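You operate a simulated robot arm through the tools that you are given. There is no shell and no other tool. Be economical: measure what you need, move in short steps, check, and stop when the job is done.

The job below is to be done with a simulated two-armed robot. You get a single attempt, and the scene is never put back.

TASK
Take the black mouse and put it on the packing slip. Then take the black cloth and put it on the thin screen with the blue frame. Then open the filter. Keep to this order.
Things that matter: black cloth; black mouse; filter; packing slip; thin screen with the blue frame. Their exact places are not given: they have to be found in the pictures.

The check looks at the end state, three seconds after you hand in, the way a careful person would. Anything else that was tipped, shoved, dropped, spilled or broken makes it a failure. Flat cloth is picked up by pressing the open fingertips on it (5 to 10 N) and closing them slowly along it; thin cloth reads only 2 to 8 mm in the jaws.

THE ROBOT
Two 7-joint arms with two-finger parallel grippers on one trunk, on a base that drives. Base frame: it is fixed to the floor where the robot stands at the start and does not move with it; the origin is under the middle of the robot, x ahead of it, y to its left, z up. Units: m, degrees, N and s.
The left shoulder is at the start at [0.07, 0.188, 1.09], the right one opposite. Places, roughly: black cloth (10x7x4 cm) [-2, -1.9, 0.9]; black mouse (6x11x4 cm) [0.5, 0, 0.8]; filter [-2.2, 1.7, 0.9]; packing slip [-0.25, -3.25, 1]; thin screen with the blue frame (26x17x2 cm) [0.4, 2.3, 0.3]. Payload 3.91 kg a hand.
The tool frame of a hand sits at the grasp point between the pads (the TCP): z along the fingers, y along the line on which they close. The tips reach 0.03 m beyond it. The gripper opens to 0.11 m. The fingers are 0.02 m wide and 0.01 m thick; the gripper's body (0.048 by 0.112 m) begins 0.055 m behind the TCP.
Orientation is told as [roll, pitch, yaw] about the base's x, y, z axes, in that order, counted from this pose: with the fingers straight down and closing along the base's y, the tool's x points along the base's -x, its y along +y and its z along -z.

THE INTERFACE
- The arms move only by the tool apply_moves. It takes "left_increments", "right_increments" or both (then of equal length, played together; a hand with none holds still); each is one flat list of numbers, 7 for each row, row after row: the shift along the tool's x, y, z in mm, then the turn, a rotation vector about the tool's x, y, z in degrees, then the finger opening in mm, from 0 to 110. In form: [tx, ty, tz, ax, ay, az, grip, tx, ty, tz, ax, ay, az, grip, ...]. A call has 1 to 10 rows; each row is the pose to reach, as a shift and turn from the pose commanded when the call began, along the tool's axes at that moment. Each row takes 0.2 s and may step no farther than 0.05 m and 8.6 degrees from the row before; otherwise, or with a gripper value out of range, the whole call is refused. A pose out of reach is approached as far as the arm can. The call stops where the force on the tool passes 40 N (or 10 N more than at its start, if that is more) or the arm is blocked; 0.2 s more then pass. The fingers move at their own pace (about 0.072 m/s each) and stop on an object; they squeeze with about 41 N. The grip force told is the motor's: it shows also when the fingers shut on nothing. Time passes only in rows, and 0.2 s behind the last, so rows that repeat a pose let the fingers close. It gives the time, the measured TCP pose, the force on the tool (base axes), the opening and the grip force at its end, in the units of the frame above (readings bear some noise), with the torque about the TCP (base axes, N m) and any sound that the robot's microphone picked up.
- Cameras (640 x 400 px; columns grow to the right, rows downward): "scene" is now at [0.1346, 0.0022, 1.314]; the picture's right is [0.03, -1.00, 0.00], its down [-0.62, -0.02, -0.78] and it looks along [0.78, 0.02, -0.62] (base axes); focal length 249 px, centre (320, 200). "left" rides on the left gripper at [0.072, -0.017, -0.103] in its tool frame; the picture's right is [0.23, 0.97, 0.00], its down [-0.76, 0.18, -0.62] and it looks along [-0.61, 0.14, 0.78] (tool axes); focal length 222 px, centre (320, 200). "right" rides on the right gripper at [0.072, 0.017, -0.103] in its tool frame; the picture's right is [-0.23, 0.97, 0.00], its down [-0.76, -0.18, -0.62] and it looks along [-0.61, -0.14, 0.78] (tool axes); focal length 222 px, centre (320, 200).
- capture(camera): a new picture of that camera. No time passes.
- lift_body(by): slides the trunk up (or, below 0, down) by that many m; the arms and the scene camera ride with it, the base frame stays. It gives what a move gives, with no picture.
- base_move(legs): drives the robot by 1 to 6 legs, each [ahead, turn to the left] in m and degrees, along the robot's own axes; the way and the turn of a leg run together, so that a leg with both is an arc; at most 1.5 m and 180 degrees a leg. The arms and the cameras ride along, it lands a little off, and it stops where it bumps. It gives what a move gives.
- aim_head(pan, tilt): turns the head with the scene camera to pan (to the left, within 86 degrees either way) and tilt (down, from -29 to 69), counted from straight ahead of the robot. It gives what a move gives.
- locate(camera, pixels): for up to 12 pixels [column, row] of the newest picture of that camera ("zoom" is the newest enlarged one), the place [x, y, z] in the base frame of the surface seen there, good to about 0.002 m. No time passes.
- enlarge(camera, box): a new picture of the part [left, top, right, bottom] of that camera's present view, enlarged. No time passes.
- job_done(): hands the job in; it is judged then, once.

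Keep the steps short. Do not move on a guess: measure, check each grasp and each placing, and mend mistakes. In all there are 110 turns and 108 pictures (those below and enlarged ones count). Leave the grippers open and the arms clear of the work at the hand-in unless told otherwise, and finish with a single line.

The tools are called after "Call:" as name(argument=value, ...) on one line, values as JSON. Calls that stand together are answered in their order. apply_moves: Moves the arms, as the interface text tells. Its arguments: {"type":"object","properties":{"left_increments":{"type":"array","items":{"type":"number"}},"right_increments":{"type":"array","items":{"type":"number"}}},"required":[]} The other tools are called the same way: lift_body (by) slides the trunk up or down; base_move (legs) drives the base; aim_head (pan, tilt) turns the head that bears the scene camera; capture (camera) takes a picture; locate (camera, pixels) gives the place of the surface under pixels of a picture; enlarge (camera, box) takes an enlarged picture of a part of a camera's view; job_done () hands the job in.

At the start:

```text
t: 0.0
left_position: [0.5762, 0.2638, 1.0826]
left_tool_rot: [0.1, 0.0, -0.1]
left_wrist_force: [-0.4, -0.1, 0.0]
left_wrist_torque: [0.01, 0.0, 0.01]
left_width: 0.1099
left_finger_force: 0.0
right_position: [0.5784, -0.258, 1.0918]
right_tool_rot: [-0.1, 0.1, 0.0]
right_wrist_force: [0.2, -0.2, -0.6]
right_wrist_torque: [0.0, 0.02, -0.03]
right_width: 0.1098
right_finger_force: 0.1
trunk travel left (down, up): [-0.6, 0.34]
robot x, y, heading: [0.0014, -0.0035, -0.1]
head pan, tilt: [1.8, 38.4]
```

scene: 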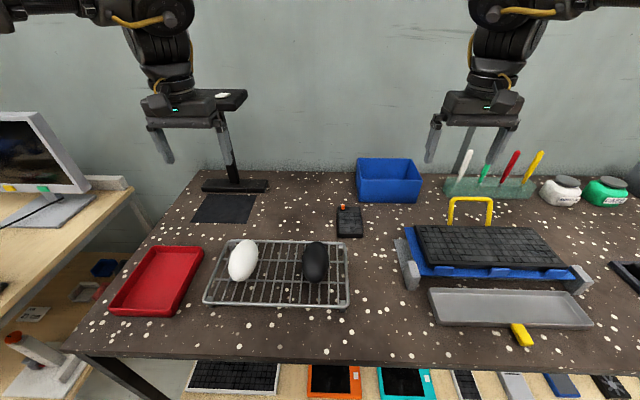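
right: 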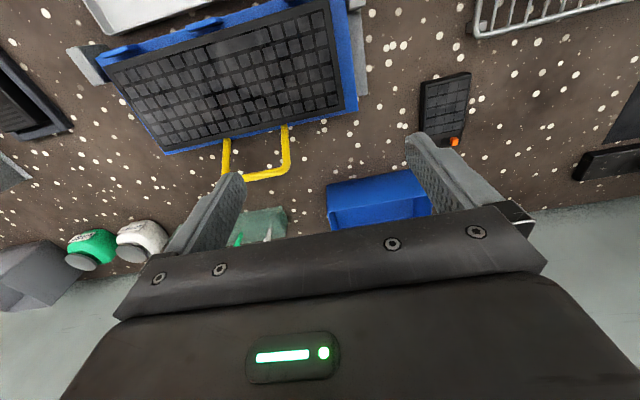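
left: 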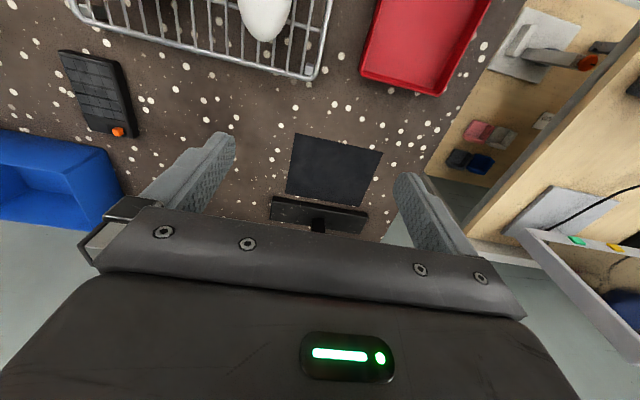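

I see the black mouse on the wire rack at about (315,262), beside a white one. I'll zoom in and measure it.

Call:
enlarge(camera="scene", box=[200, 220, 360, 320])

Call:
locate(camera="scene", pixels=[[315, 262], [315, 244], [314, 278], [304, 262], [327, 262], [290, 290], [335, 300], [243, 260], [345, 245], [400, 340], [387, 180], [405, 275]])

```text
4.00 times, centred on (280, 270) of scene
```

zoom: 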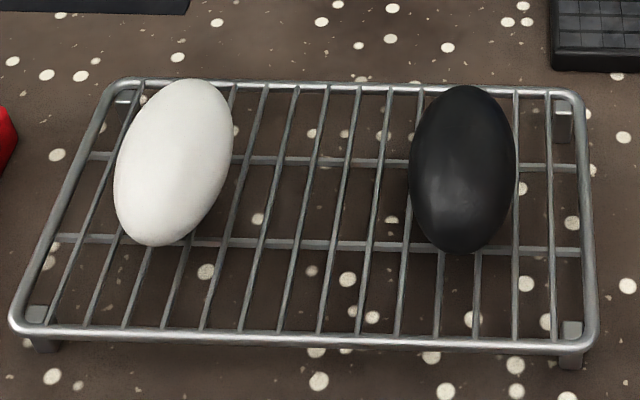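

```text
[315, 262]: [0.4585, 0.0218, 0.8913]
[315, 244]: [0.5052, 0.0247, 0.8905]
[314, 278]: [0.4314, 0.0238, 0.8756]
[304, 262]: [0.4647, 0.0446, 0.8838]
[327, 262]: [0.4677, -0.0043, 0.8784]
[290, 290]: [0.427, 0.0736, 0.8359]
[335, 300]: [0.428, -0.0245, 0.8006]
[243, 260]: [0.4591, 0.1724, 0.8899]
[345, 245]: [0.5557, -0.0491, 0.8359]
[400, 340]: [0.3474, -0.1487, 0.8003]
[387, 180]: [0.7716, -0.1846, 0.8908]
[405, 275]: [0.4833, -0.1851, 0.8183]
```

The black mouse is at about (0.47, 0.021), top at z 0.891, with its long axis along x. I'll bring the right hand above it, high enough to clear everything.

Call:
apply_moves(right_increments=[16, 46, 0, 0, 0, 0, 110, 32, 92, 0, 0, 0, 0, 110, 48, 138, 0, 0, 0, 0, 110, 64, 184, 0, 0, 0, 0, 110, 80, 230, 0, 0, 0, 0, 110, 104, 268, 10, 0, 0, 0, 110, 106, 279, 50, 0, 0, 0, 110, 106, 279, 90, 0, 0, 0, 110, 106, 279, 110, 0, 0, 0, 110, 106, 279, 110, 0, 0, 0, 110])

Call:
capture(camera="right")

```text
t: 2.2
left_position: [0.5763, 0.2633, 1.0824]
left_tool_rot: [0.0, -0.1, 0.0]
left_wrist_force: [-0.4, -0.3, 0.4]
left_wrist_torque: [-0.02, -0.03, 0.0]
left_width: 0.1099
left_finger_force: 0.0
right_position: [0.5053, 0.0148, 1.0194]
right_tool_rot: [0.1, 0.3, 0.0]
right_wrist_force: [-0.6, 1.1, 0.1]
right_wrist_torque: [0.06, 0.0, -0.01]
right_width: 0.1098
right_finger_force: 0.1
right hand out of reach, approached as far as the arm can: row 6, 7, 8, 9, 10
trunk travel left (down, up): [-0.6, 0.34]
robot x, y, heading: [0.0016, 0.0005, 0.2]
head pan, tilt: [1.8, 38.4]
```

```text
103 pictures are left
```

right: 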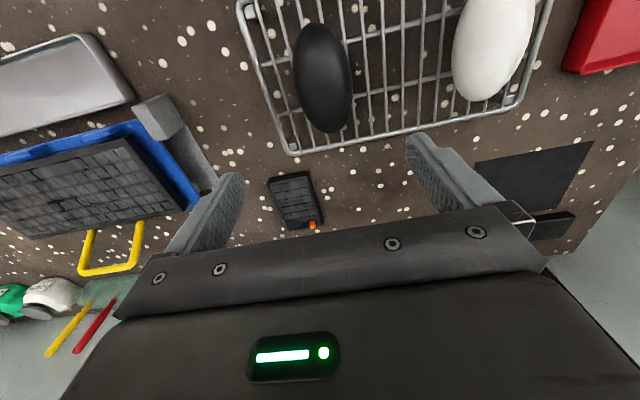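

The right arm is too folded at this height. The bench is at z 0.80, so raising the trunk should give the arm room.

Call:
lift_body(by=0.3)

```text
t: 5.2
left_position: [0.5759, 0.2641, 1.3822]
left_tool_rot: [0.0, 0.0, 0.0]
left_wrist_force: [0.3, -0.3, 0.3]
left_wrist_torque: [0.03, 0.03, 0.01]
left_width: 0.1101
left_finger_force: 0.0
right_position: [0.5059, 0.0141, 1.3193]
right_tool_rot: [0.0, 0.1, 0.1]
right_wrist_force: [-0.4, 0.0, -0.6]
right_wrist_torque: [-0.01, -0.02, 0.0]
right_width: 0.1098
right_finger_force: 0.0
trunk travel left (down, up): [-0.9, 0.04]
robot x, y, heading: [-0.0, 0.0047, -0.1]
head pan, tilt: [1.8, 38.4]
```

Now I'll lower the right hand to z≈0.98 above the mouse.

Call:
apply_moves(right_increments=[0, 0, 48, 0, 0, 0, 110, 0, 0, 96, 0, 0, 0, 110, 0, 0, 144, 0, 0, 0, 110, 10, 2, 190, 0, 0, 0, 110, 20, 4, 236, 0, 0, 0, 110, 30, 7, 282, 0, 0, 0, 110, 34, 7, 325, 0, 0, 0, 110, 34, 7, 339, 0, 0, 0, 110, 34, 7, 339, 0, 0, 0, 110])

Call:
capture(camera="right")

Call:
capture(camera="scene")

```text
t: 7.2
left_position: [0.5754, 0.2642, 1.3835]
left_tool_rot: [0.1, 0.0, 0.0]
left_wrist_force: [-0.3, 0.3, -1.2]
left_wrist_torque: [-0.01, -0.03, 0.01]
left_width: 0.1102
left_finger_force: 0.0
right_position: [0.4694, 0.0221, 0.9791]
right_tool_rot: [0.0, 0.1, 0.1]
right_wrist_force: [0.0, -0.3, -0.1]
right_wrist_torque: [-0.01, 0.02, 0.02]
right_width: 0.1097
right_finger_force: 0.1
right hand out of reach, approached as far as the arm can: row 1, 2, 3, 4, 5, 6
trunk travel left (down, up): [-0.9, 0.04]
robot x, y, heading: [-0.003, 0.0013, 0.2]
head pan, tilt: [1.8, 38.4]
```

```text
102 pictures are left
```

right: 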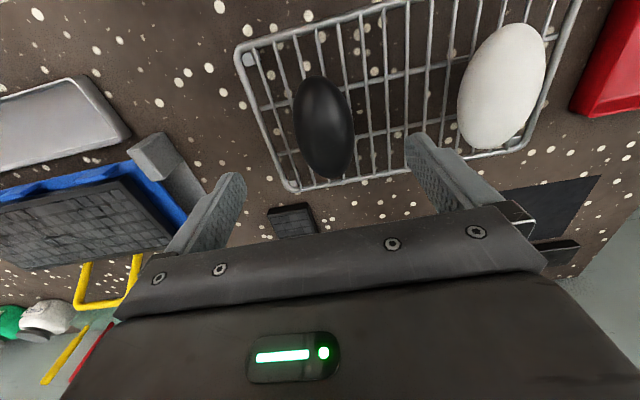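

```text
101 pictures are left
```

scene: 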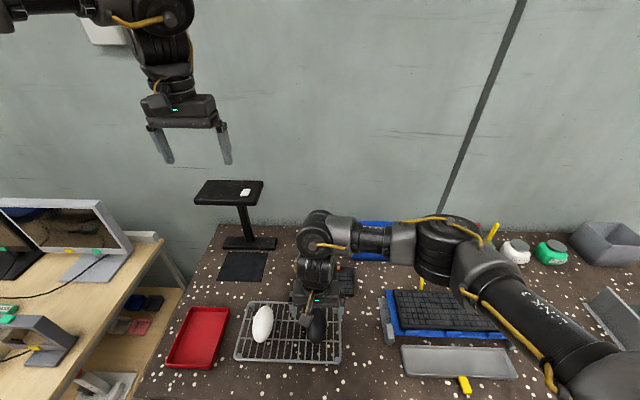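

The hand is above the mouse. I'll check the mouse's place with the wrist camera.

Call:
locate(camera="right", pixels=[[323, 127], [315, 78], [330, 176], [296, 125], [350, 125], [285, 150], [365, 70]])

```text
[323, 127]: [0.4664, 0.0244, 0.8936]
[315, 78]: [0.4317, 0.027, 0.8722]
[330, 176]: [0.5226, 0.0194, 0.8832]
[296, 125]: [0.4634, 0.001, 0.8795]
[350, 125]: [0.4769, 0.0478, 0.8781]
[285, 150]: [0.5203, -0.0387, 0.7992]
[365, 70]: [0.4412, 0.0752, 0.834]
```

Mouse centre is (0.475, 0.0235), top 0.894, turned about -5°. Descending to TCP z 0.876 with a 5° turn.

Call:
apply_moves(right_increments=[-5, 2, 35, 0, 0, 5, 110, -5, 2, 70, 0, 0, 5, 110, -5, 2, 90, 0, 0, 5, 110, -5, 2, 102, 0, 0, 5, 110, -5, 2, 102, 0, 0, 5, 110])

Call:
capture(camera="right")

```text
t: 8.4
left_position: [0.5752, 0.2645, 1.3828]
left_tool_rot: [-0.1, 0.0, 0.0]
left_wrist_force: [-0.2, 1.0, 0.5]
left_wrist_torque: [-0.03, 0.0, 0.0]
left_width: 0.11
left_finger_force: 0.1
right_position: [0.4748, 0.0236, 0.8777]
right_tool_rot: [0.0, 0.1, -4.9]
right_wrist_force: [-0.2, 0.3, -0.4]
right_wrist_torque: [0.01, 0.02, -0.02]
right_width: 0.1101
right_finger_force: 0.1
trunk travel left (down, up): [-0.9, 0.04]
robot x, y, heading: [0.0007, 0.0004, 0.1]
head pan, tilt: [1.8, 38.4]
```

```text
100 pictures are left
```

right: 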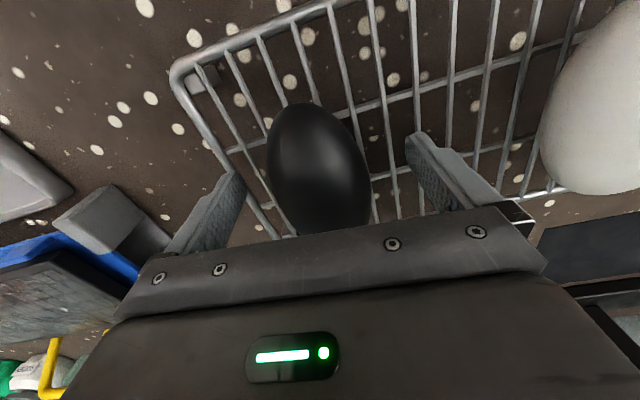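

Aligned. Closing and then lifting a little to check the grasp.

Call:
apply_moves(right_increments=[0, 0, 2, 0, 0, 0, 80, 0, 0, 2, 0, 0, 0, 60, 0, 0, 2, 0, 0, 0, 40, 0, 0, 2, 0, 0, 0, 30, 0, 0, 2, 0, 0, 0, 30, 0, 0, 2, 0, 0, 0, 30])

```text
t: 9.8
left_position: [0.577, 0.263, 1.3833]
left_tool_rot: [0.0, 0.0, 0.0]
left_wrist_force: [0.5, -0.2, -0.4]
left_wrist_torque: [-0.03, -0.05, 0.0]
left_width: 0.1101
left_finger_force: 0.0
right_position: [0.4752, 0.0236, 0.8765]
right_tool_rot: [-0.1, 0.1, -5.0]
right_wrist_force: [0.7, -0.3, 0.4]
right_wrist_torque: [0.04, 0.02, -0.02]
right_width: 0.0592
right_finger_force: 40.8
trunk travel left (down, up): [-0.9, 0.04]
robot x, y, heading: [-0.001, -0.0009, -0.1]
head pan, tilt: [1.8, 38.4]
```

Gripped at 59 mm with 41 N. Lifting.

Call:
apply_moves(right_increments=[0, 0, -20, 0, 0, 0, 30, 0, 0, -60, 0, 0, 0, 30, 0, 0, -105, 0, 0, 0, 30, 0, 0, -150, 0, 0, 0, 30, 30, -20, -190, 0, 0, 0, 30, 60, -50, -220, 0, 0, 0, 30, 60, -90, -240, 0, 0, 0, 30, 60, -130, -240, 0, 0, 0, 30, 60, -170, -240, 0, 0, 0, 30])

Call:
capture(camera="right")

Call:
capture(camera="scene")

```text
refused: row 5 steps farther than a row can; nothing moved
```

```text
99 pictures are left
```

right: 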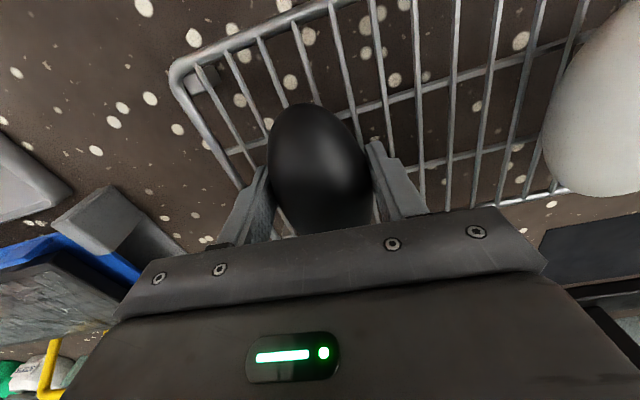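

```text
98 pictures are left
```

scene: 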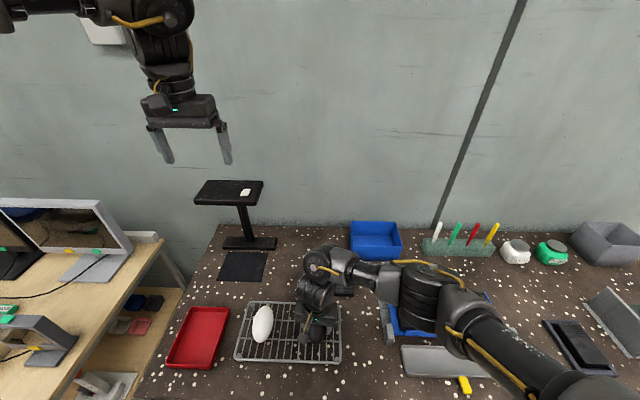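

One row's step was too long. I'll lift straight up in smaller steps, with a turn back to yaw 0.

Call:
apply_moves(right_increments=[0, 0, -20, 0, 0, 0, 30, 0, 0, -60, 0, 0, 0, 30, 0, 0, -105, 0, 0, 0, 30, 0, 0, -150, 0, 0, 0, 30, 0, -25, -185, 0, 0, 0, 30, 0, -60, -215, 0, 0, 0, 30, 0, -100, -230, 0, 0, -5, 30, 0, -140, -230, 0, 0, -5, 30, 0, -180, -230, 0, 0, -5, 30, 0, -220, -230, 0, 0, -5, 30])

Call:
capture(camera="right")

Call:
capture(camera="scene")

```text
t: 12.0
left_position: [0.5736, 0.2611, 1.3849]
left_tool_rot: [0.1, 0.0, 0.0]
left_wrist_force: [-0.8, -0.4, -0.1]
left_wrist_torque: [0.02, 0.0, -0.02]
left_width: 0.1098
left_finger_force: 0.1
right_position: [0.4668, -0.2057, 1.1029]
right_tool_rot: [0.2, 0.1, 0.3]
right_wrist_force: [-0.1, 0.8, -1.2]
right_wrist_torque: [0.06, 0.01, 0.0]
right_width: 0.0585
right_finger_force: 41.1
right hand out of reach, approached as far as the arm can: row 3, 4, 5, 6, 7, 8, 9, 10
trunk travel left (down, up): [-0.9, 0.04]
robot x, y, heading: [0.0011, -0.0005, -0.0]
head pan, tilt: [1.8, 38.4]
```

```text
97 pictures are left
```

right: 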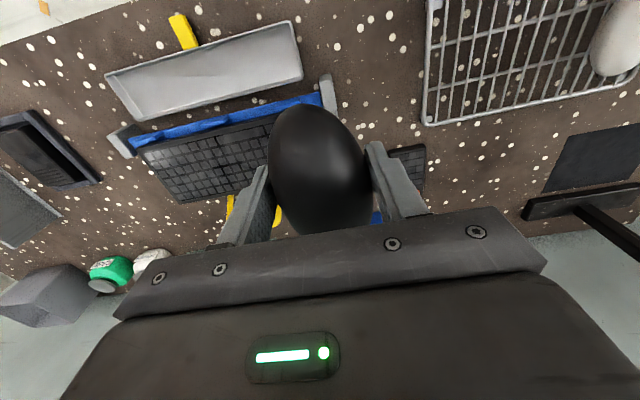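

```text
96 pictures are left
```

scene: 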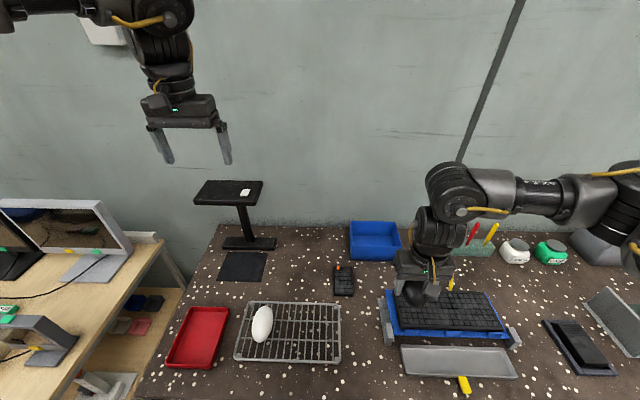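

The mouse is held. Next, look to the right with the head for the packing slip and anything in the way of the base.

Call:
aim_head(pan=-80, tilt=28)

Call:
capture(camera="scene")

Call:
aim_head(pan=80, tilt=28)

Call:
capture(camera="scene")

```text
t: 13.6
left_position: [0.5765, 0.2643, 1.3836]
left_tool_rot: [0.0, 0.0, 0.0]
left_wrist_force: [-0.1, 0.3, -0.2]
left_wrist_torque: [-0.01, 0.04, -0.02]
left_width: 0.1098
left_finger_force: 0.0
right_position: [0.4688, -0.2027, 1.103]
right_tool_rot: [0.0, 0.2, 0.3]
right_wrist_force: [0.3, -0.2, -1.6]
right_wrist_torque: [-0.02, 0.0, -0.01]
right_width: 0.0588
right_finger_force: 41.4
trunk travel left (down, up): [-0.9, 0.04]
robot x, y, heading: [0.0002, -0.0009, -0.0]
head pan, tilt: [-80.0, 28.0]
```

```text
95 pictures are left
```

scene: 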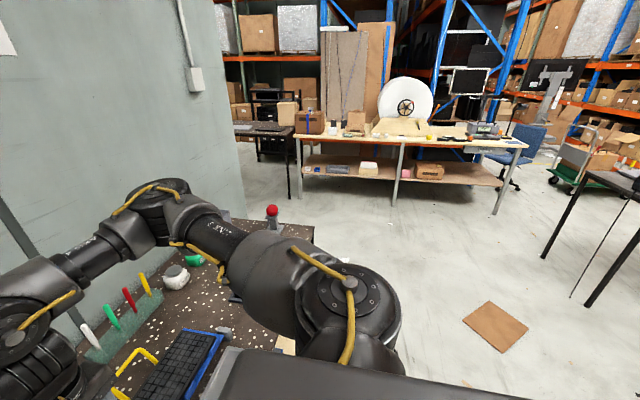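

```text
t: 16.0
left_position: [0.576, 0.2632, 1.3837]
left_tool_rot: [0.0, 0.1, 0.2]
left_wrist_force: [0.0, -0.2, 0.3]
left_wrist_torque: [0.01, 0.03, -0.01]
left_width: 0.11
left_finger_force: 0.1
right_position: [0.4677, -0.202, 1.1027]
right_tool_rot: [0.1, 0.2, 0.3]
right_wrist_force: [-0.9, 0.4, -1.4]
right_wrist_torque: [0.0, 0.0, -0.02]
right_width: 0.0586
right_finger_force: 40.9
trunk travel left (down, up): [-0.9, 0.04]
robot x, y, heading: [-0.0012, 0.0021, -0.2]
head pan, tilt: [80.0, 28.0]
```

```text
94 pictures are left
```

scene: 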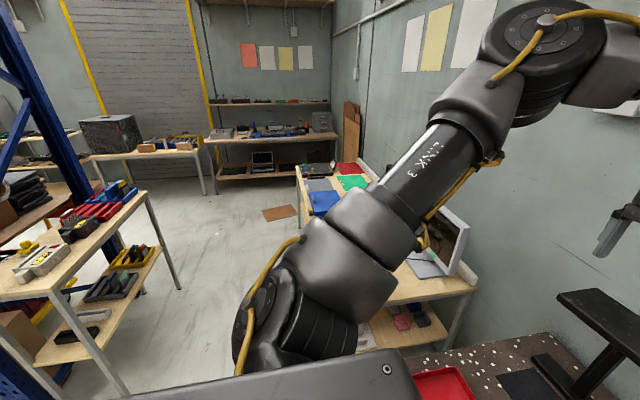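

The packing bench is to the right. Looking back there and measuring the bench edge, the floor cardboard and the other furniture.

Call:
aim_head(pan=-84, tilt=20)

Call:
capture(camera="scene")

Call:
enlarge(camera="scene", box=[220, 90, 540, 290])

```text
t: 18.5
left_position: [0.5754, 0.2632, 1.3824]
left_tool_rot: [0.0, -0.1, 0.0]
left_wrist_force: [-0.1, -0.4, -0.4]
left_wrist_torque: [0.02, 0.0, -0.01]
left_width: 0.11
left_finger_force: 0.1
right_position: [0.4678, -0.203, 1.1019]
right_tool_rot: [0.1, 0.2, 0.3]
right_wrist_force: [0.7, 0.4, -1.7]
right_wrist_torque: [0.01, 0.05, -0.03]
right_width: 0.0588
right_finger_force: 40.9
trunk travel left (down, up): [-0.9, 0.04]
robot x, y, heading: [-0.0008, 0.0002, -0.0]
head pan, tilt: [-84.0, 20.0]
```

```text
93 pictures are left
```

scene: 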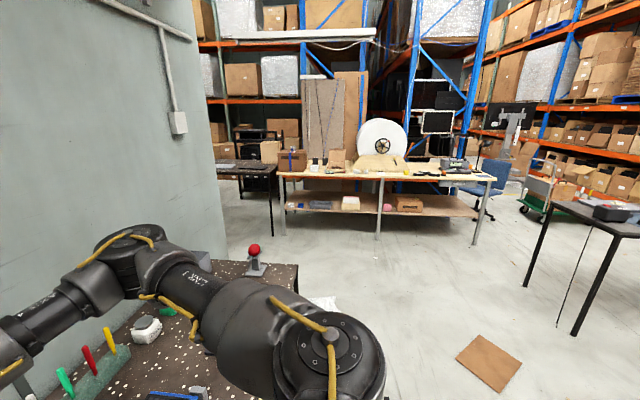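

```text
2.00 times, centred on (380, 190) of scene
```

zoom: 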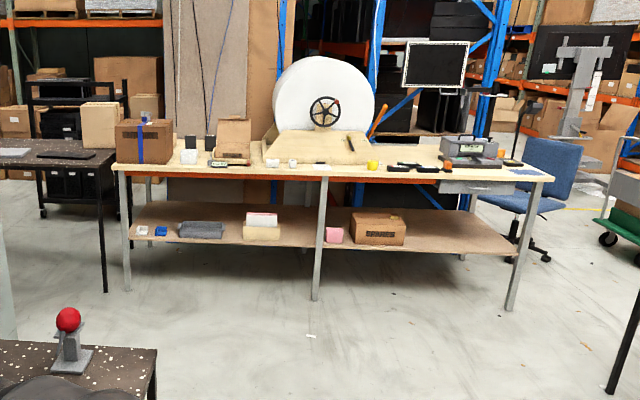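

Call:
locate(camera="scene", pixels=[[282, 177], [378, 180], [490, 181], [283, 234], [378, 238], [473, 243], [489, 360], [526, 288], [575, 335], [297, 266], [330, 305], [590, 225]])

Call:
locate(camera="zoom", pixels=[[530, 171], [470, 150], [430, 168], [372, 165], [510, 162], [320, 167], [250, 165], [545, 200], [550, 178]])

```text
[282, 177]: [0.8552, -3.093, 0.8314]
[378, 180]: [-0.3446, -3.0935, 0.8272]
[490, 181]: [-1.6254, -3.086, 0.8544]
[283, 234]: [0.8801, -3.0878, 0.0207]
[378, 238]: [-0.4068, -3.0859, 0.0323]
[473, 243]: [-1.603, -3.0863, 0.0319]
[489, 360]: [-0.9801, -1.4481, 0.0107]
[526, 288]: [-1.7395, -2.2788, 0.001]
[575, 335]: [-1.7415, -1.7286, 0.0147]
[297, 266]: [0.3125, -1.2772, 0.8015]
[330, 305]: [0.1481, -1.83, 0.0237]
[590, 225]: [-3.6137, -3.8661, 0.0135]
```

```text
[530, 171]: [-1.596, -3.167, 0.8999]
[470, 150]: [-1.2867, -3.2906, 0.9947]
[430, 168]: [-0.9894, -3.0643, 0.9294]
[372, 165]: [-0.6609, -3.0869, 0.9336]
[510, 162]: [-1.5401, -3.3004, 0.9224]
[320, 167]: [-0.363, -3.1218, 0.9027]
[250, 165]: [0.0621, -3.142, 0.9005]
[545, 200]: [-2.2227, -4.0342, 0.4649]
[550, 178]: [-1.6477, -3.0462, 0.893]
```

Bench top there is at z 0.90, front edge at y≈-3.06. Before I back off, I'll measure the floor obstacles and look at what stands behind on the left.

Call:
locate(camera="scene", pixels=[[457, 357], [483, 334], [522, 364], [500, 392], [310, 300], [338, 310], [335, 298], [555, 203], [638, 238]])

Call:
aim_head(pan=86, tilt=35)

Call:
capture(camera="scene")

```text
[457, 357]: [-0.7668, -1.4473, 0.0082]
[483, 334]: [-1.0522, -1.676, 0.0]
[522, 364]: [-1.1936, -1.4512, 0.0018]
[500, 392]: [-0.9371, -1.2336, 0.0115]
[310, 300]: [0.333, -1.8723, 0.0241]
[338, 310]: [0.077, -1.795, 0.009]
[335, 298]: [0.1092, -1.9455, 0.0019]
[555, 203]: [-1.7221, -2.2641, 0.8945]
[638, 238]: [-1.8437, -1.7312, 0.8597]
```

```text
t: 21.1
left_position: [0.5751, 0.263, 1.3845]
left_tool_rot: [0.0, 0.0, -0.1]
left_wrist_force: [-0.5, -0.2, -1.0]
left_wrist_torque: [-0.01, 0.01, 0.03]
left_width: 0.1099
left_finger_force: 0.1
right_position: [0.4672, -0.2029, 1.1036]
right_tool_rot: [0.1, 0.2, 0.3]
right_wrist_force: [-0.4, -0.1, -1.3]
right_wrist_torque: [0.01, 0.01, 0.02]
right_width: 0.0586
right_finger_force: 40.9
trunk travel left (down, up): [-0.9, 0.04]
robot x, y, heading: [-0.0027, 0.0008, -0.1]
head pan, tilt: [85.9, 35.0]
```

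```text
91 pictures are left
```

scene: 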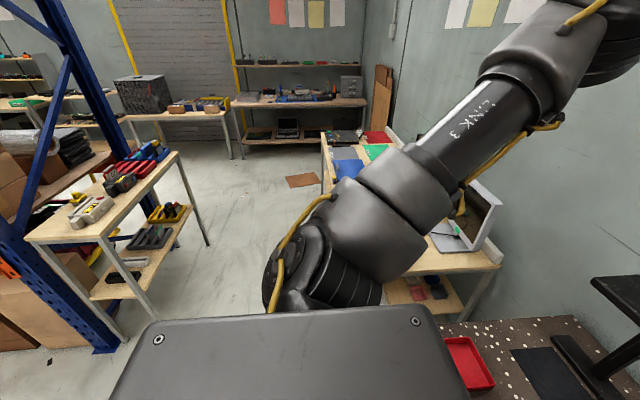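

Call:
locate(camera="scene", pixels=[[30, 240], [105, 350], [207, 245], [178, 153], [62, 365], [152, 318], [105, 237], [330, 165], [490, 267], [300, 180], [288, 180], [318, 183]])

```text
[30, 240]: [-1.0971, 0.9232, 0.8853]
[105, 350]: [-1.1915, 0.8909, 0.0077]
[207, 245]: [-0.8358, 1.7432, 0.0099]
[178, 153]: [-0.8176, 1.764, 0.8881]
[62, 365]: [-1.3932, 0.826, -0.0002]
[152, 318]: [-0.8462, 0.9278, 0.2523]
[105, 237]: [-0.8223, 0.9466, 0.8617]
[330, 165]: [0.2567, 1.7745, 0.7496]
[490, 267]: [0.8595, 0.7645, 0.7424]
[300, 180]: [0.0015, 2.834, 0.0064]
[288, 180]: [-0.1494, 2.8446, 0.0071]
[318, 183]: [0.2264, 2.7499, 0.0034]
```

Behind is clear to about x -0.8. I'll back off 0.35 m and turn right 90°, then look ahead.

Call:
base_move(legs=[[-0.35, 0], [0, -90]])

Call:
aim_head(pan=0, tilt=30)

Call:
capture(camera="scene")

```text
t: 27.2
left_position: [-0.0825, -0.5722, 1.3834]
left_tool_rot: [0.0, 0.0, -89.5]
left_wrist_force: [0.1, 0.1, -0.3]
left_wrist_torque: [0.03, 0.02, 0.0]
left_width: 0.1099
left_finger_force: 0.1
right_position: [-0.5504, -0.4695, 1.1035]
right_tool_rot: [0.0, 0.3, -89.2]
right_wrist_force: [-0.4, -0.3, 0.1]
right_wrist_torque: [0.01, 0.0, 0.0]
right_width: 0.0586
right_finger_force: 40.5
trunk travel left (down, up): [-0.9, 0.04]
robot x, y, heading: [-0.3509, 0.0007, -89.2]
head pan, tilt: [85.9, 35.0]
```

```text
t: 28.8
left_position: [-0.0831, -0.5737, 1.3839]
left_tool_rot: [0.0, 0.0, -89.5]
left_wrist_force: [-0.8, 0.6, -0.5]
left_wrist_torque: [0.01, 0.01, 0.0]
left_width: 0.1101
left_finger_force: 0.0
right_position: [-0.5509, -0.4687, 1.1014]
right_tool_rot: [0.1, 0.3, -89.3]
right_wrist_force: [-0.3, 0.7, -1.6]
right_wrist_torque: [0.02, -0.02, -0.01]
right_width: 0.0585
right_finger_force: 40.7
trunk travel left (down, up): [-0.9, 0.04]
robot x, y, heading: [-0.3539, 0.0019, -89.3]
head pan, tilt: [0.0, 30.0]
```

```text
90 pictures are left
```

scene: 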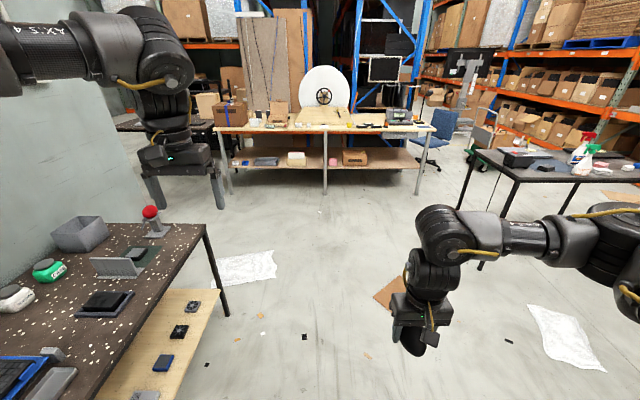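

The way is clear between the wrap sheet on the left and the cardboard on the right. Driving ahead 2.2 m.

Call:
base_move(legs=[[1.2, 0], [1.0, 0]])

Call:
aim_head(pan=0, tilt=30)

Call:
capture(camera="scene")

```text
t: 39.7
left_position: [-0.0548, -2.7754, 1.3844]
left_tool_rot: [0.1, 0.0, -89.4]
left_wrist_force: [0.7, 0.0, -0.6]
left_wrist_torque: [-0.04, -0.01, -0.03]
left_width: 0.11
left_finger_force: 0.1
right_position: [-0.5225, -2.6726, 1.103]
right_tool_rot: [0.1, 0.2, -89.1]
right_wrist_force: [-0.2, 0.5, -1.5]
right_wrist_torque: [0.03, 0.0, 0.0]
right_width: 0.0587
right_finger_force: 40.8
trunk travel left (down, up): [-0.9, 0.04]
robot x, y, heading: [-0.3252, -2.2043, -89.1]
head pan, tilt: [0.0, 30.0]
```

```text
t: 40.3
left_position: [-0.0544, -2.7758, 1.3841]
left_tool_rot: [0.0, -0.1, -89.4]
left_wrist_force: [-0.3, 0.5, -0.2]
left_wrist_torque: [0.0, 0.0, 0.0]
left_width: 0.1097
left_finger_force: 0.0
right_position: [-0.5222, -2.6749, 1.1036]
right_tool_rot: [0.1, 0.2, -89.1]
right_wrist_force: [-0.6, 0.2, -0.6]
right_wrist_torque: [0.02, 0.01, 0.01]
right_width: 0.0586
right_finger_force: 41.2
trunk travel left (down, up): [-0.9, 0.04]
robot x, y, heading: [-0.3239, -2.2044, -89.4]
head pan, tilt: [0.0, 30.0]
```

```text
89 pictures are left
```

scene: 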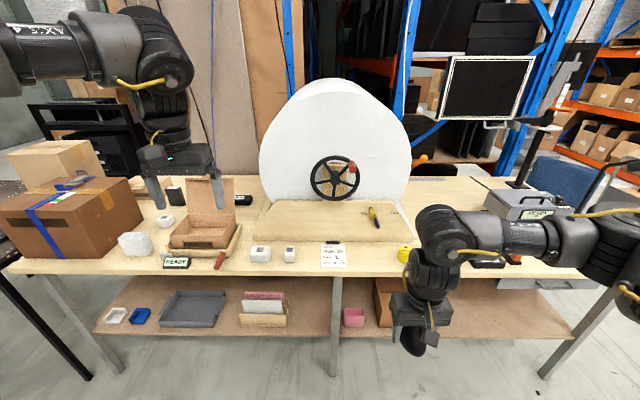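

A white paper lies at (333,254) on the bench's front edge, most likely the packing slip. Zooming in.

Call:
enlarge(camera="scene", box=[230, 215, 430, 340])

Call:
locate(camera="scene", pixels=[[333, 254], [321, 245], [345, 245], [320, 265], [346, 265], [262, 248], [288, 248], [400, 247], [335, 240], [340, 205], [330, 277], [372, 210]])

```text
3.20 times, centred on (330, 278) of scene
```

zoom: 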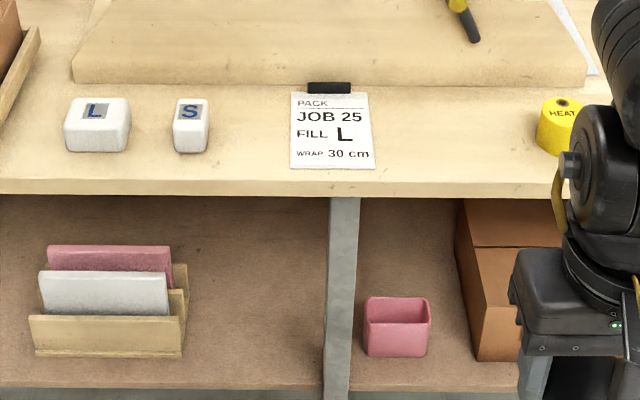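

```text
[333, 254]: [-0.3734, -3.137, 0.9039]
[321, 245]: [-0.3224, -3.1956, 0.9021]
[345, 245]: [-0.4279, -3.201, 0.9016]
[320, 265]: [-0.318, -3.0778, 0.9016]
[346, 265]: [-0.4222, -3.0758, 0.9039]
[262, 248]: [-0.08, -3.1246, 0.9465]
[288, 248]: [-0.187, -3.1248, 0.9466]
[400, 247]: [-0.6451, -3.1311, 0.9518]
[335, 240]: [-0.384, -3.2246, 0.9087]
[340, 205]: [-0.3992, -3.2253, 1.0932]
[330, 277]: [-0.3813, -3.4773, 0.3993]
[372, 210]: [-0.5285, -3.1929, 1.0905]
```

This reads "PACK / JOB 25 / FILL L / WRAP 30 cm", a job sheet at (-0.37,-3.137,0.903). I'll check the rest of the bench for any other slip.

Call:
enlarge(camera="scene", box=[0, 130, 260, 290])

Call:
enlarge(camera="scene", box=[380, 150, 620, 300])

Call:
enlarge(camera="scene", box=[240, 140, 440, 265])

```text
2.46 times, centred on (130, 210) of scene
```

zoom: 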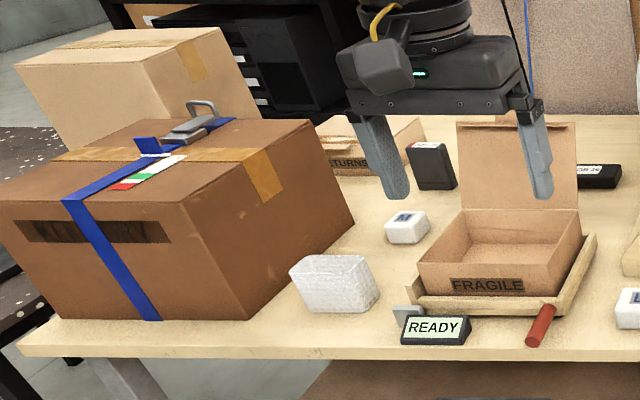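

```text
2.67 times, centred on (500, 225) of scene
```

zoom: 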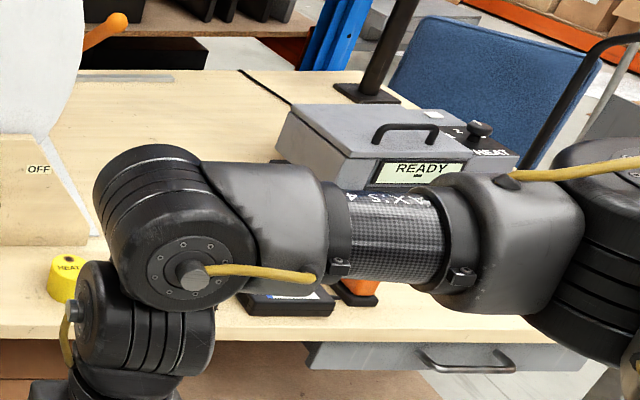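

```text
3.20 times, centred on (340, 202) of scene
```

zoom: 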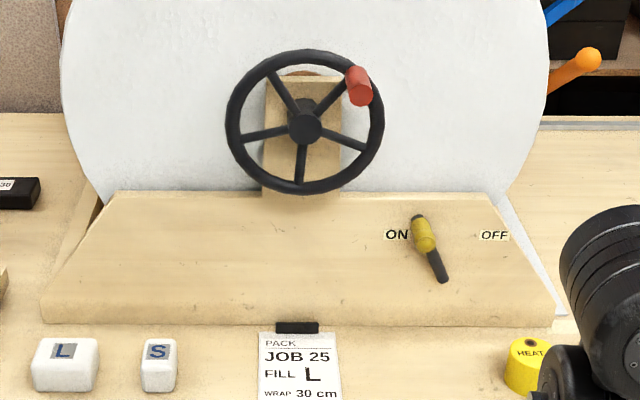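

That sheet is the only slip: x -0.32..-0.425, y -3.08..-3.197. The robot should stand at about (-0.20,-2.65). First I'll check the roll's extent against the left hand and pull that hand back.

Call:
apply_moves(left_increments=[40, 0, 30, 0, 0, 0, 110, 80, 0, 60, 0, 0, 0, 110, 120, 0, 80, 0, 0, 0, 110, 160, 0, 80, 0, 0, 0, 110])

Call:
locate(camera="scene", pixels=[[265, 160], [280, 110], [330, 85], [405, 150], [335, 180], [228, 190], [195, 190]])

```text
t: 41.3
left_position: [-0.0553, -2.6259, 1.3055]
left_tool_rot: [0.1, -0.2, -89.5]
left_wrist_force: [1.2, 0.9, 0.2]
left_wrist_torque: [-0.02, 0.0, 0.01]
left_width: 0.11
left_finger_force: 0.0
left hand out of reach, approached as far as the arm can: row 4
right_position: [-0.5223, -2.6717, 1.1034]
right_tool_rot: [0.0, 0.2, -89.1]
right_wrist_force: [0.8, 0.3, -0.7]
right_wrist_torque: [-0.01, -0.03, 0.02]
right_width: 0.0588
right_finger_force: 41.2
trunk travel left (down, up): [-0.9, 0.04]
robot x, y, heading: [-0.3229, -2.205, -89.1]
head pan, tilt: [0.0, 30.0]
```

```text
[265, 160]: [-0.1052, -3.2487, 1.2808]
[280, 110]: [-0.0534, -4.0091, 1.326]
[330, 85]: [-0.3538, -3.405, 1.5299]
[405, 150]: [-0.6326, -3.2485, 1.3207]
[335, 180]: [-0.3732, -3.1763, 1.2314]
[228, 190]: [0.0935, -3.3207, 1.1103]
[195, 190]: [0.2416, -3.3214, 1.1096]
```

The roll's hand wheel sticks out above the slip; I need its exact extent to keep the wrist clear.

Call:
enlarge(camera="scene", box=[290, 140, 390, 202])

Call:
locate(camera="scene", pixels=[[352, 167], [350, 172], [335, 200], [333, 157], [311, 180], [359, 178], [374, 215], [371, 207], [300, 220], [330, 202]])

```text
6.40 times, centred on (340, 171) of scene
```

zoom: 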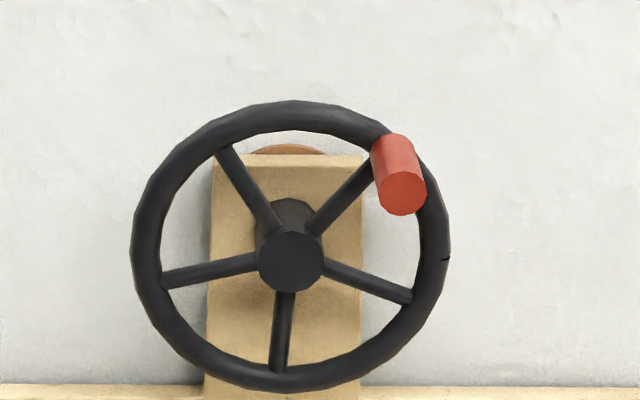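

```text
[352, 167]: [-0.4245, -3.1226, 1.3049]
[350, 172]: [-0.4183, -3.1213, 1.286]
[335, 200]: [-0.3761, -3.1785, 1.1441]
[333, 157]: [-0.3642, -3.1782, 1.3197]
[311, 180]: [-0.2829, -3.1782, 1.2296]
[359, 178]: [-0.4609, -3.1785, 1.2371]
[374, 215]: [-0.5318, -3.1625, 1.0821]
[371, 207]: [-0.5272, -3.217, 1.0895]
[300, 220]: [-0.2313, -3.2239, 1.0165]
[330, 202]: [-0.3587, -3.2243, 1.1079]
```

Wheel rim is at y -3.178, z 1.14–1.32, with its knob reaching y -3.121. I'll tilt the hand 16° so that the wrist leans back to the robot, in free air here.

Call:
apply_moves(right_increments=[0, 0, 10, 0, -8, 0, 30, 10, 0, 30, 0, -16, 0, 30, 20, 0, 50, 0, -16, 0, 30, 20, 0, 50, 0, -16, 0, 30])

Call:
capture(camera="right")

Call:
capture(camera="scene")

```text
t: 42.3
left_position: [-0.0549, -2.6283, 1.3056]
left_tool_rot: [-0.1, -0.1, -89.4]
left_wrist_force: [0.0, 0.6, 0.1]
left_wrist_torque: [0.0, -0.01, 0.01]
left_width: 0.1102
left_finger_force: 0.0
right_position: [-0.5402, -2.6811, 1.0383]
right_tool_rot: [0.2, -15.7, -88.9]
right_wrist_force: [0.3, 0.7, -0.8]
right_wrist_torque: [-0.02, 0.05, -0.01]
right_width: 0.0586
right_finger_force: 40.6
right hand out of reach, approached as far as the arm can: row 1, 2, 3, 4
trunk travel left (down, up): [-0.9, 0.04]
robot x, y, heading: [-0.3227, -2.2071, -89.5]
head pan, tilt: [0.0, 30.0]
```

```text
83 pictures are left
```

right: 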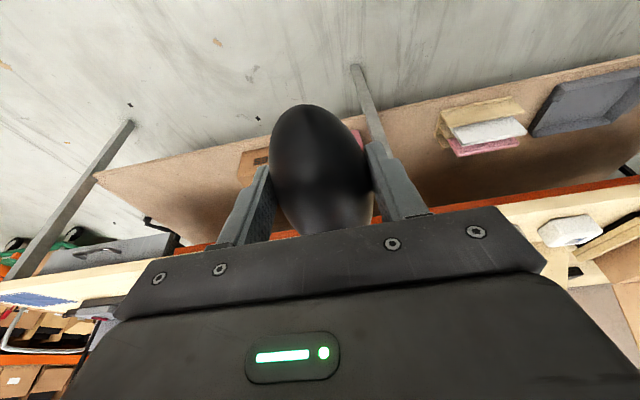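

```text
82 pictures are left
```

scene: 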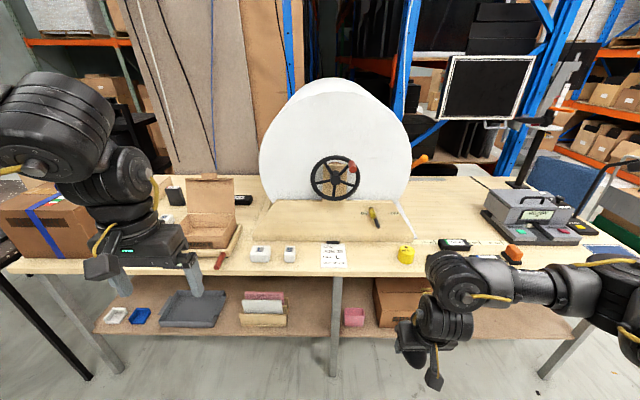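

Tilt is good. Drive to about (-0.19,-2.60) with a small sidestep.

Call:
base_move(legs=[[0, 18], [0.415, 0], [0, -18.5]])

Call:
capture(camera="scene")

Call:
capture(camera="right")

```text
t: 46.0
left_position: [0.174, -2.9006, 1.3132]
left_tool_rot: [-5.1, -1.7, -74.0]
left_wrist_force: [-0.6, 0.4, -0.2]
left_wrist_torque: [0.01, -0.01, -0.01]
left_width: 0.1101
left_finger_force: 0.0
right_position: [-0.2532, -3.0952, 1.0474]
right_tool_rot: [0.0, -16.8, -70.8]
right_wrist_force: [-0.1, 0.2, -1.2]
right_wrist_torque: [0.03, 0.02, -0.02]
right_width: 0.0585
right_finger_force: 41.3
trunk travel left (down, up): [-0.9, 0.04]
robot x, y, heading: [-0.1955, -2.5921, -72.1]
head pan, tilt: [0.0, 30.0]
stopped in leg 2: the robot was blocked; the commanded pose is now the measured one
```

```text
81 pictures are left
```

scene: 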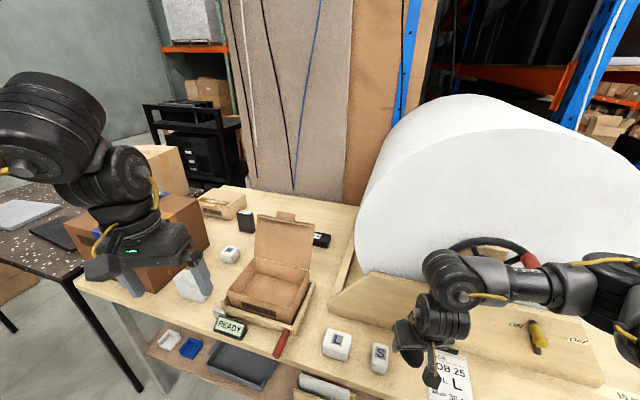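

```text
80 pictures are left
```

right: 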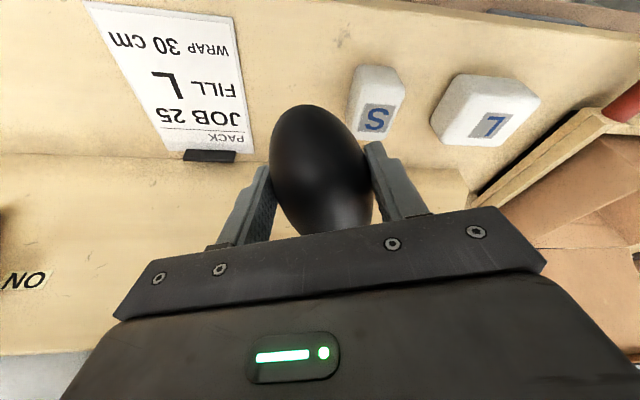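

The base was blocked: the left hand's tilt changed by 5°, so the left hand touched something. I'll look closely there.

Call:
capture(camera="left")

Call:
enlarge(camera="scene", box=[60, 120, 260, 330])

Call:
locate(camera="scene", pixels=[[180, 200], [195, 295], [80, 285], [165, 150], [200, 265], [130, 290], [150, 270], [110, 260]])

```text
79 pictures are left
```

left: 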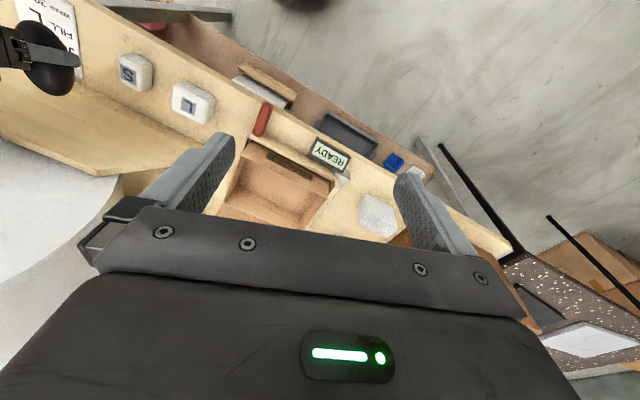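

```text
1.90 times, centred on (160, 225) of scene
```

zoom: 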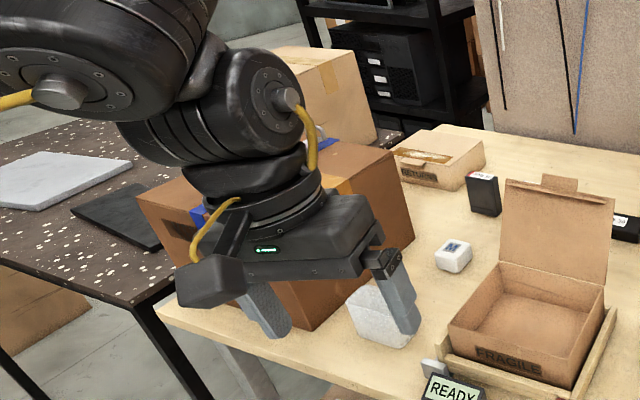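

```text
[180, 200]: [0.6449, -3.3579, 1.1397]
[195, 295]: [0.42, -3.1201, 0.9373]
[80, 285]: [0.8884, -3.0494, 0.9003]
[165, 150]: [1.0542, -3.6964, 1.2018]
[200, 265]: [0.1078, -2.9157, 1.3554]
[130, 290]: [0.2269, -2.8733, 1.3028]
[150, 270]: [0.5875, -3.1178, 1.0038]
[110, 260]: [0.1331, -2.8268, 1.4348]
```

No contact force remains and nothing is near the left hand. Most likely the base's corner met the bench's middle leg (x≈-0.38, y≈-3.09). I'll back off 6 cm, turn square to the bench and look.

Call:
base_move(legs=[[-0.06, 0], [0, -18]])

Call:
capture(camera="right")

Call:
capture(camera="scene")

```text
t: 48.0
left_position: [0.049, -2.9578, 1.3064]
left_tool_rot: [-3.0, -0.4, -90.6]
left_wrist_force: [-0.6, 0.3, 0.9]
left_wrist_torque: [-0.02, 0.0, 0.0]
left_width: 0.11
left_finger_force: 0.1
right_position: [-0.4268, -3.0107, 1.0385]
right_tool_rot: [0.2, -15.7, -88.6]
right_wrist_force: [-0.1, 1.3, -0.7]
right_wrist_torque: [0.01, -0.02, 0.0]
right_width: 0.059
right_finger_force: 40.7
trunk travel left (down, up): [-0.9, 0.04]
robot x, y, heading: [-0.2098, -2.5319, -89.8]
head pan, tilt: [0.0, 30.0]
```

```text
77 pictures are left
```

right: 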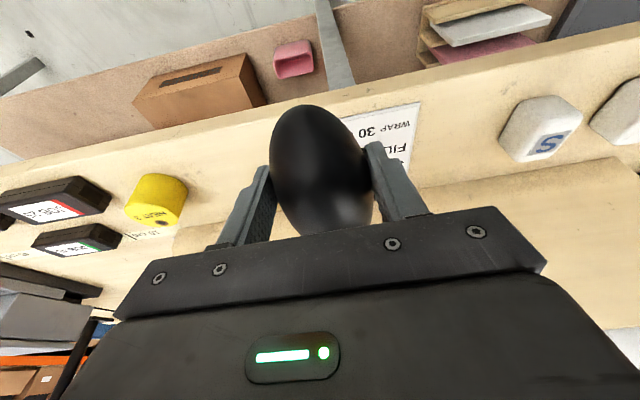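

```text
76 pictures are left
```

scene: 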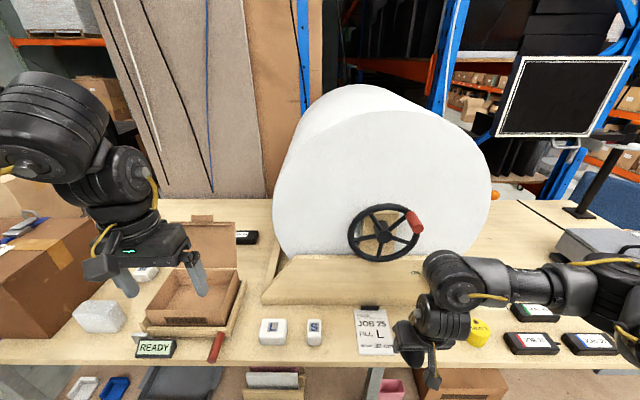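

Square now, nothing disturbed. Re-measure the slip from here.

Call:
enlarge(camera="scene", box=[300, 280, 460, 380])

Call:
locate(camera="scene", pixels=[[356, 312], [384, 312], [359, 354], [393, 352], [372, 335], [314, 330], [415, 220], [370, 308], [375, 366]])

```text
4.00 times, centred on (380, 330) of scene
```

zoom: 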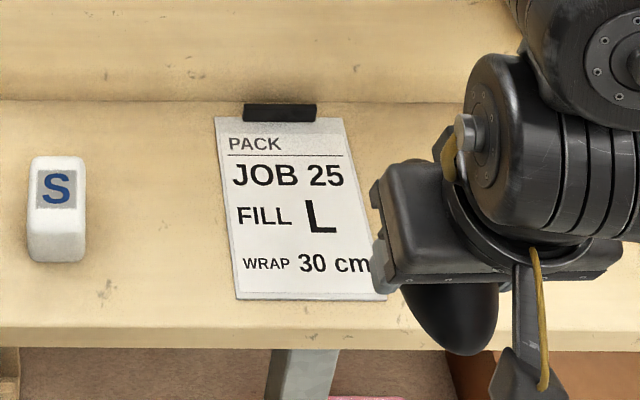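

```text
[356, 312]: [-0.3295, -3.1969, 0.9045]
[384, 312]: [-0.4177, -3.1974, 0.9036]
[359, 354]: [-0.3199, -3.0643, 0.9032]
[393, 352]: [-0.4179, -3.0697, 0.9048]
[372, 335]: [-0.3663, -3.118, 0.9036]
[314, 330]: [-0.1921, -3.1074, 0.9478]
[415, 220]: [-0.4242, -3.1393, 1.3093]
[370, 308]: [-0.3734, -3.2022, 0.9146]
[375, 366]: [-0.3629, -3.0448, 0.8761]
```

Slip centre is (-0.371,-3.13). Moving the hand above it first (z≈1.03), keeping the backward lean.

Call:
apply_moves(right_increments=[-27, 14, 10, 0, 0, 0, 30, -54, 28, 20, 0, 0, 0, 30, -81, 42, 30, 0, 0, 0, 30, -107, 56, 38, 0, 0, 0, 30, -107, 56, 38, 0, 0, 0, 30])

Call:
capture(camera="right")

Call:
capture(camera="scene")

```text
t: 49.2
left_position: [0.0479, -2.9487, 1.3107]
left_tool_rot: [-3.0, -0.8, -90.6]
left_wrist_force: [-0.4, 0.1, 0.1]
left_wrist_torque: [0.02, -0.02, 0.01]
left_width: 0.11
left_finger_force: 0.0
right_position: [-0.366, -3.1159, 1.0363]
right_tool_rot: [0.3, -16.2, -88.5]
right_wrist_force: [0.5, 0.2, -1.6]
right_wrist_torque: [-0.01, 0.03, -0.02]
right_width: 0.0586
right_finger_force: 41.2
trunk travel left (down, up): [-0.9, 0.04]
robot x, y, heading: [-0.2107, -2.5372, -89.7]
head pan, tilt: [0.0, 30.0]
```

```text
74 pictures are left
```

right: 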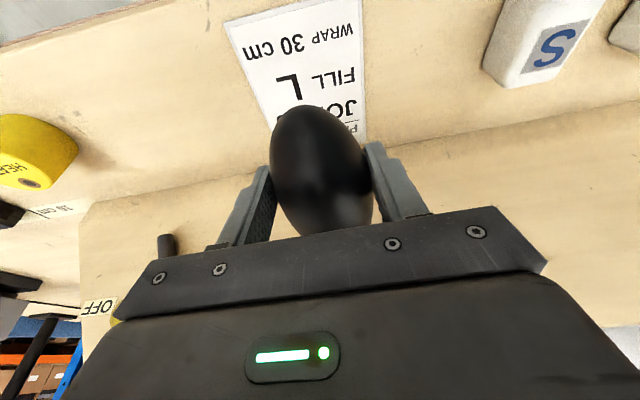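

```text
73 pictures are left
```

scene: 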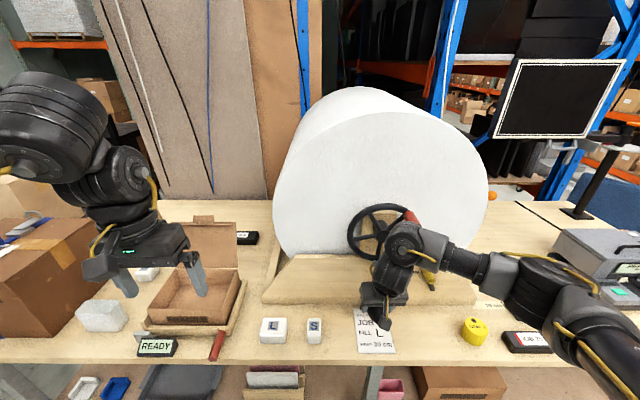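

The wrist top at (403,228) is seen near the knob at (412,215). Checking the clearance in depth.

Call:
enlarge(camera="scene", box=[330, 190, 470, 350])

Call:
locate(camera="scene", pixels=[[411, 213], [404, 226], [400, 240], [425, 240], [385, 265], [390, 255]])

```text
2.50 times, centred on (400, 270) of scene
```

zoom: 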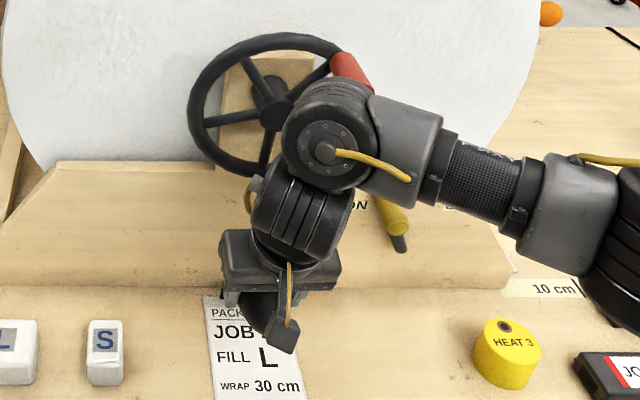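

```text
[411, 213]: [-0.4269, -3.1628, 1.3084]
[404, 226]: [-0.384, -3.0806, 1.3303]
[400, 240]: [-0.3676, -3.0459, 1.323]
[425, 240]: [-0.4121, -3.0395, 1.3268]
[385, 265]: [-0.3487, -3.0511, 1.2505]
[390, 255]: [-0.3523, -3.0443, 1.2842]
```

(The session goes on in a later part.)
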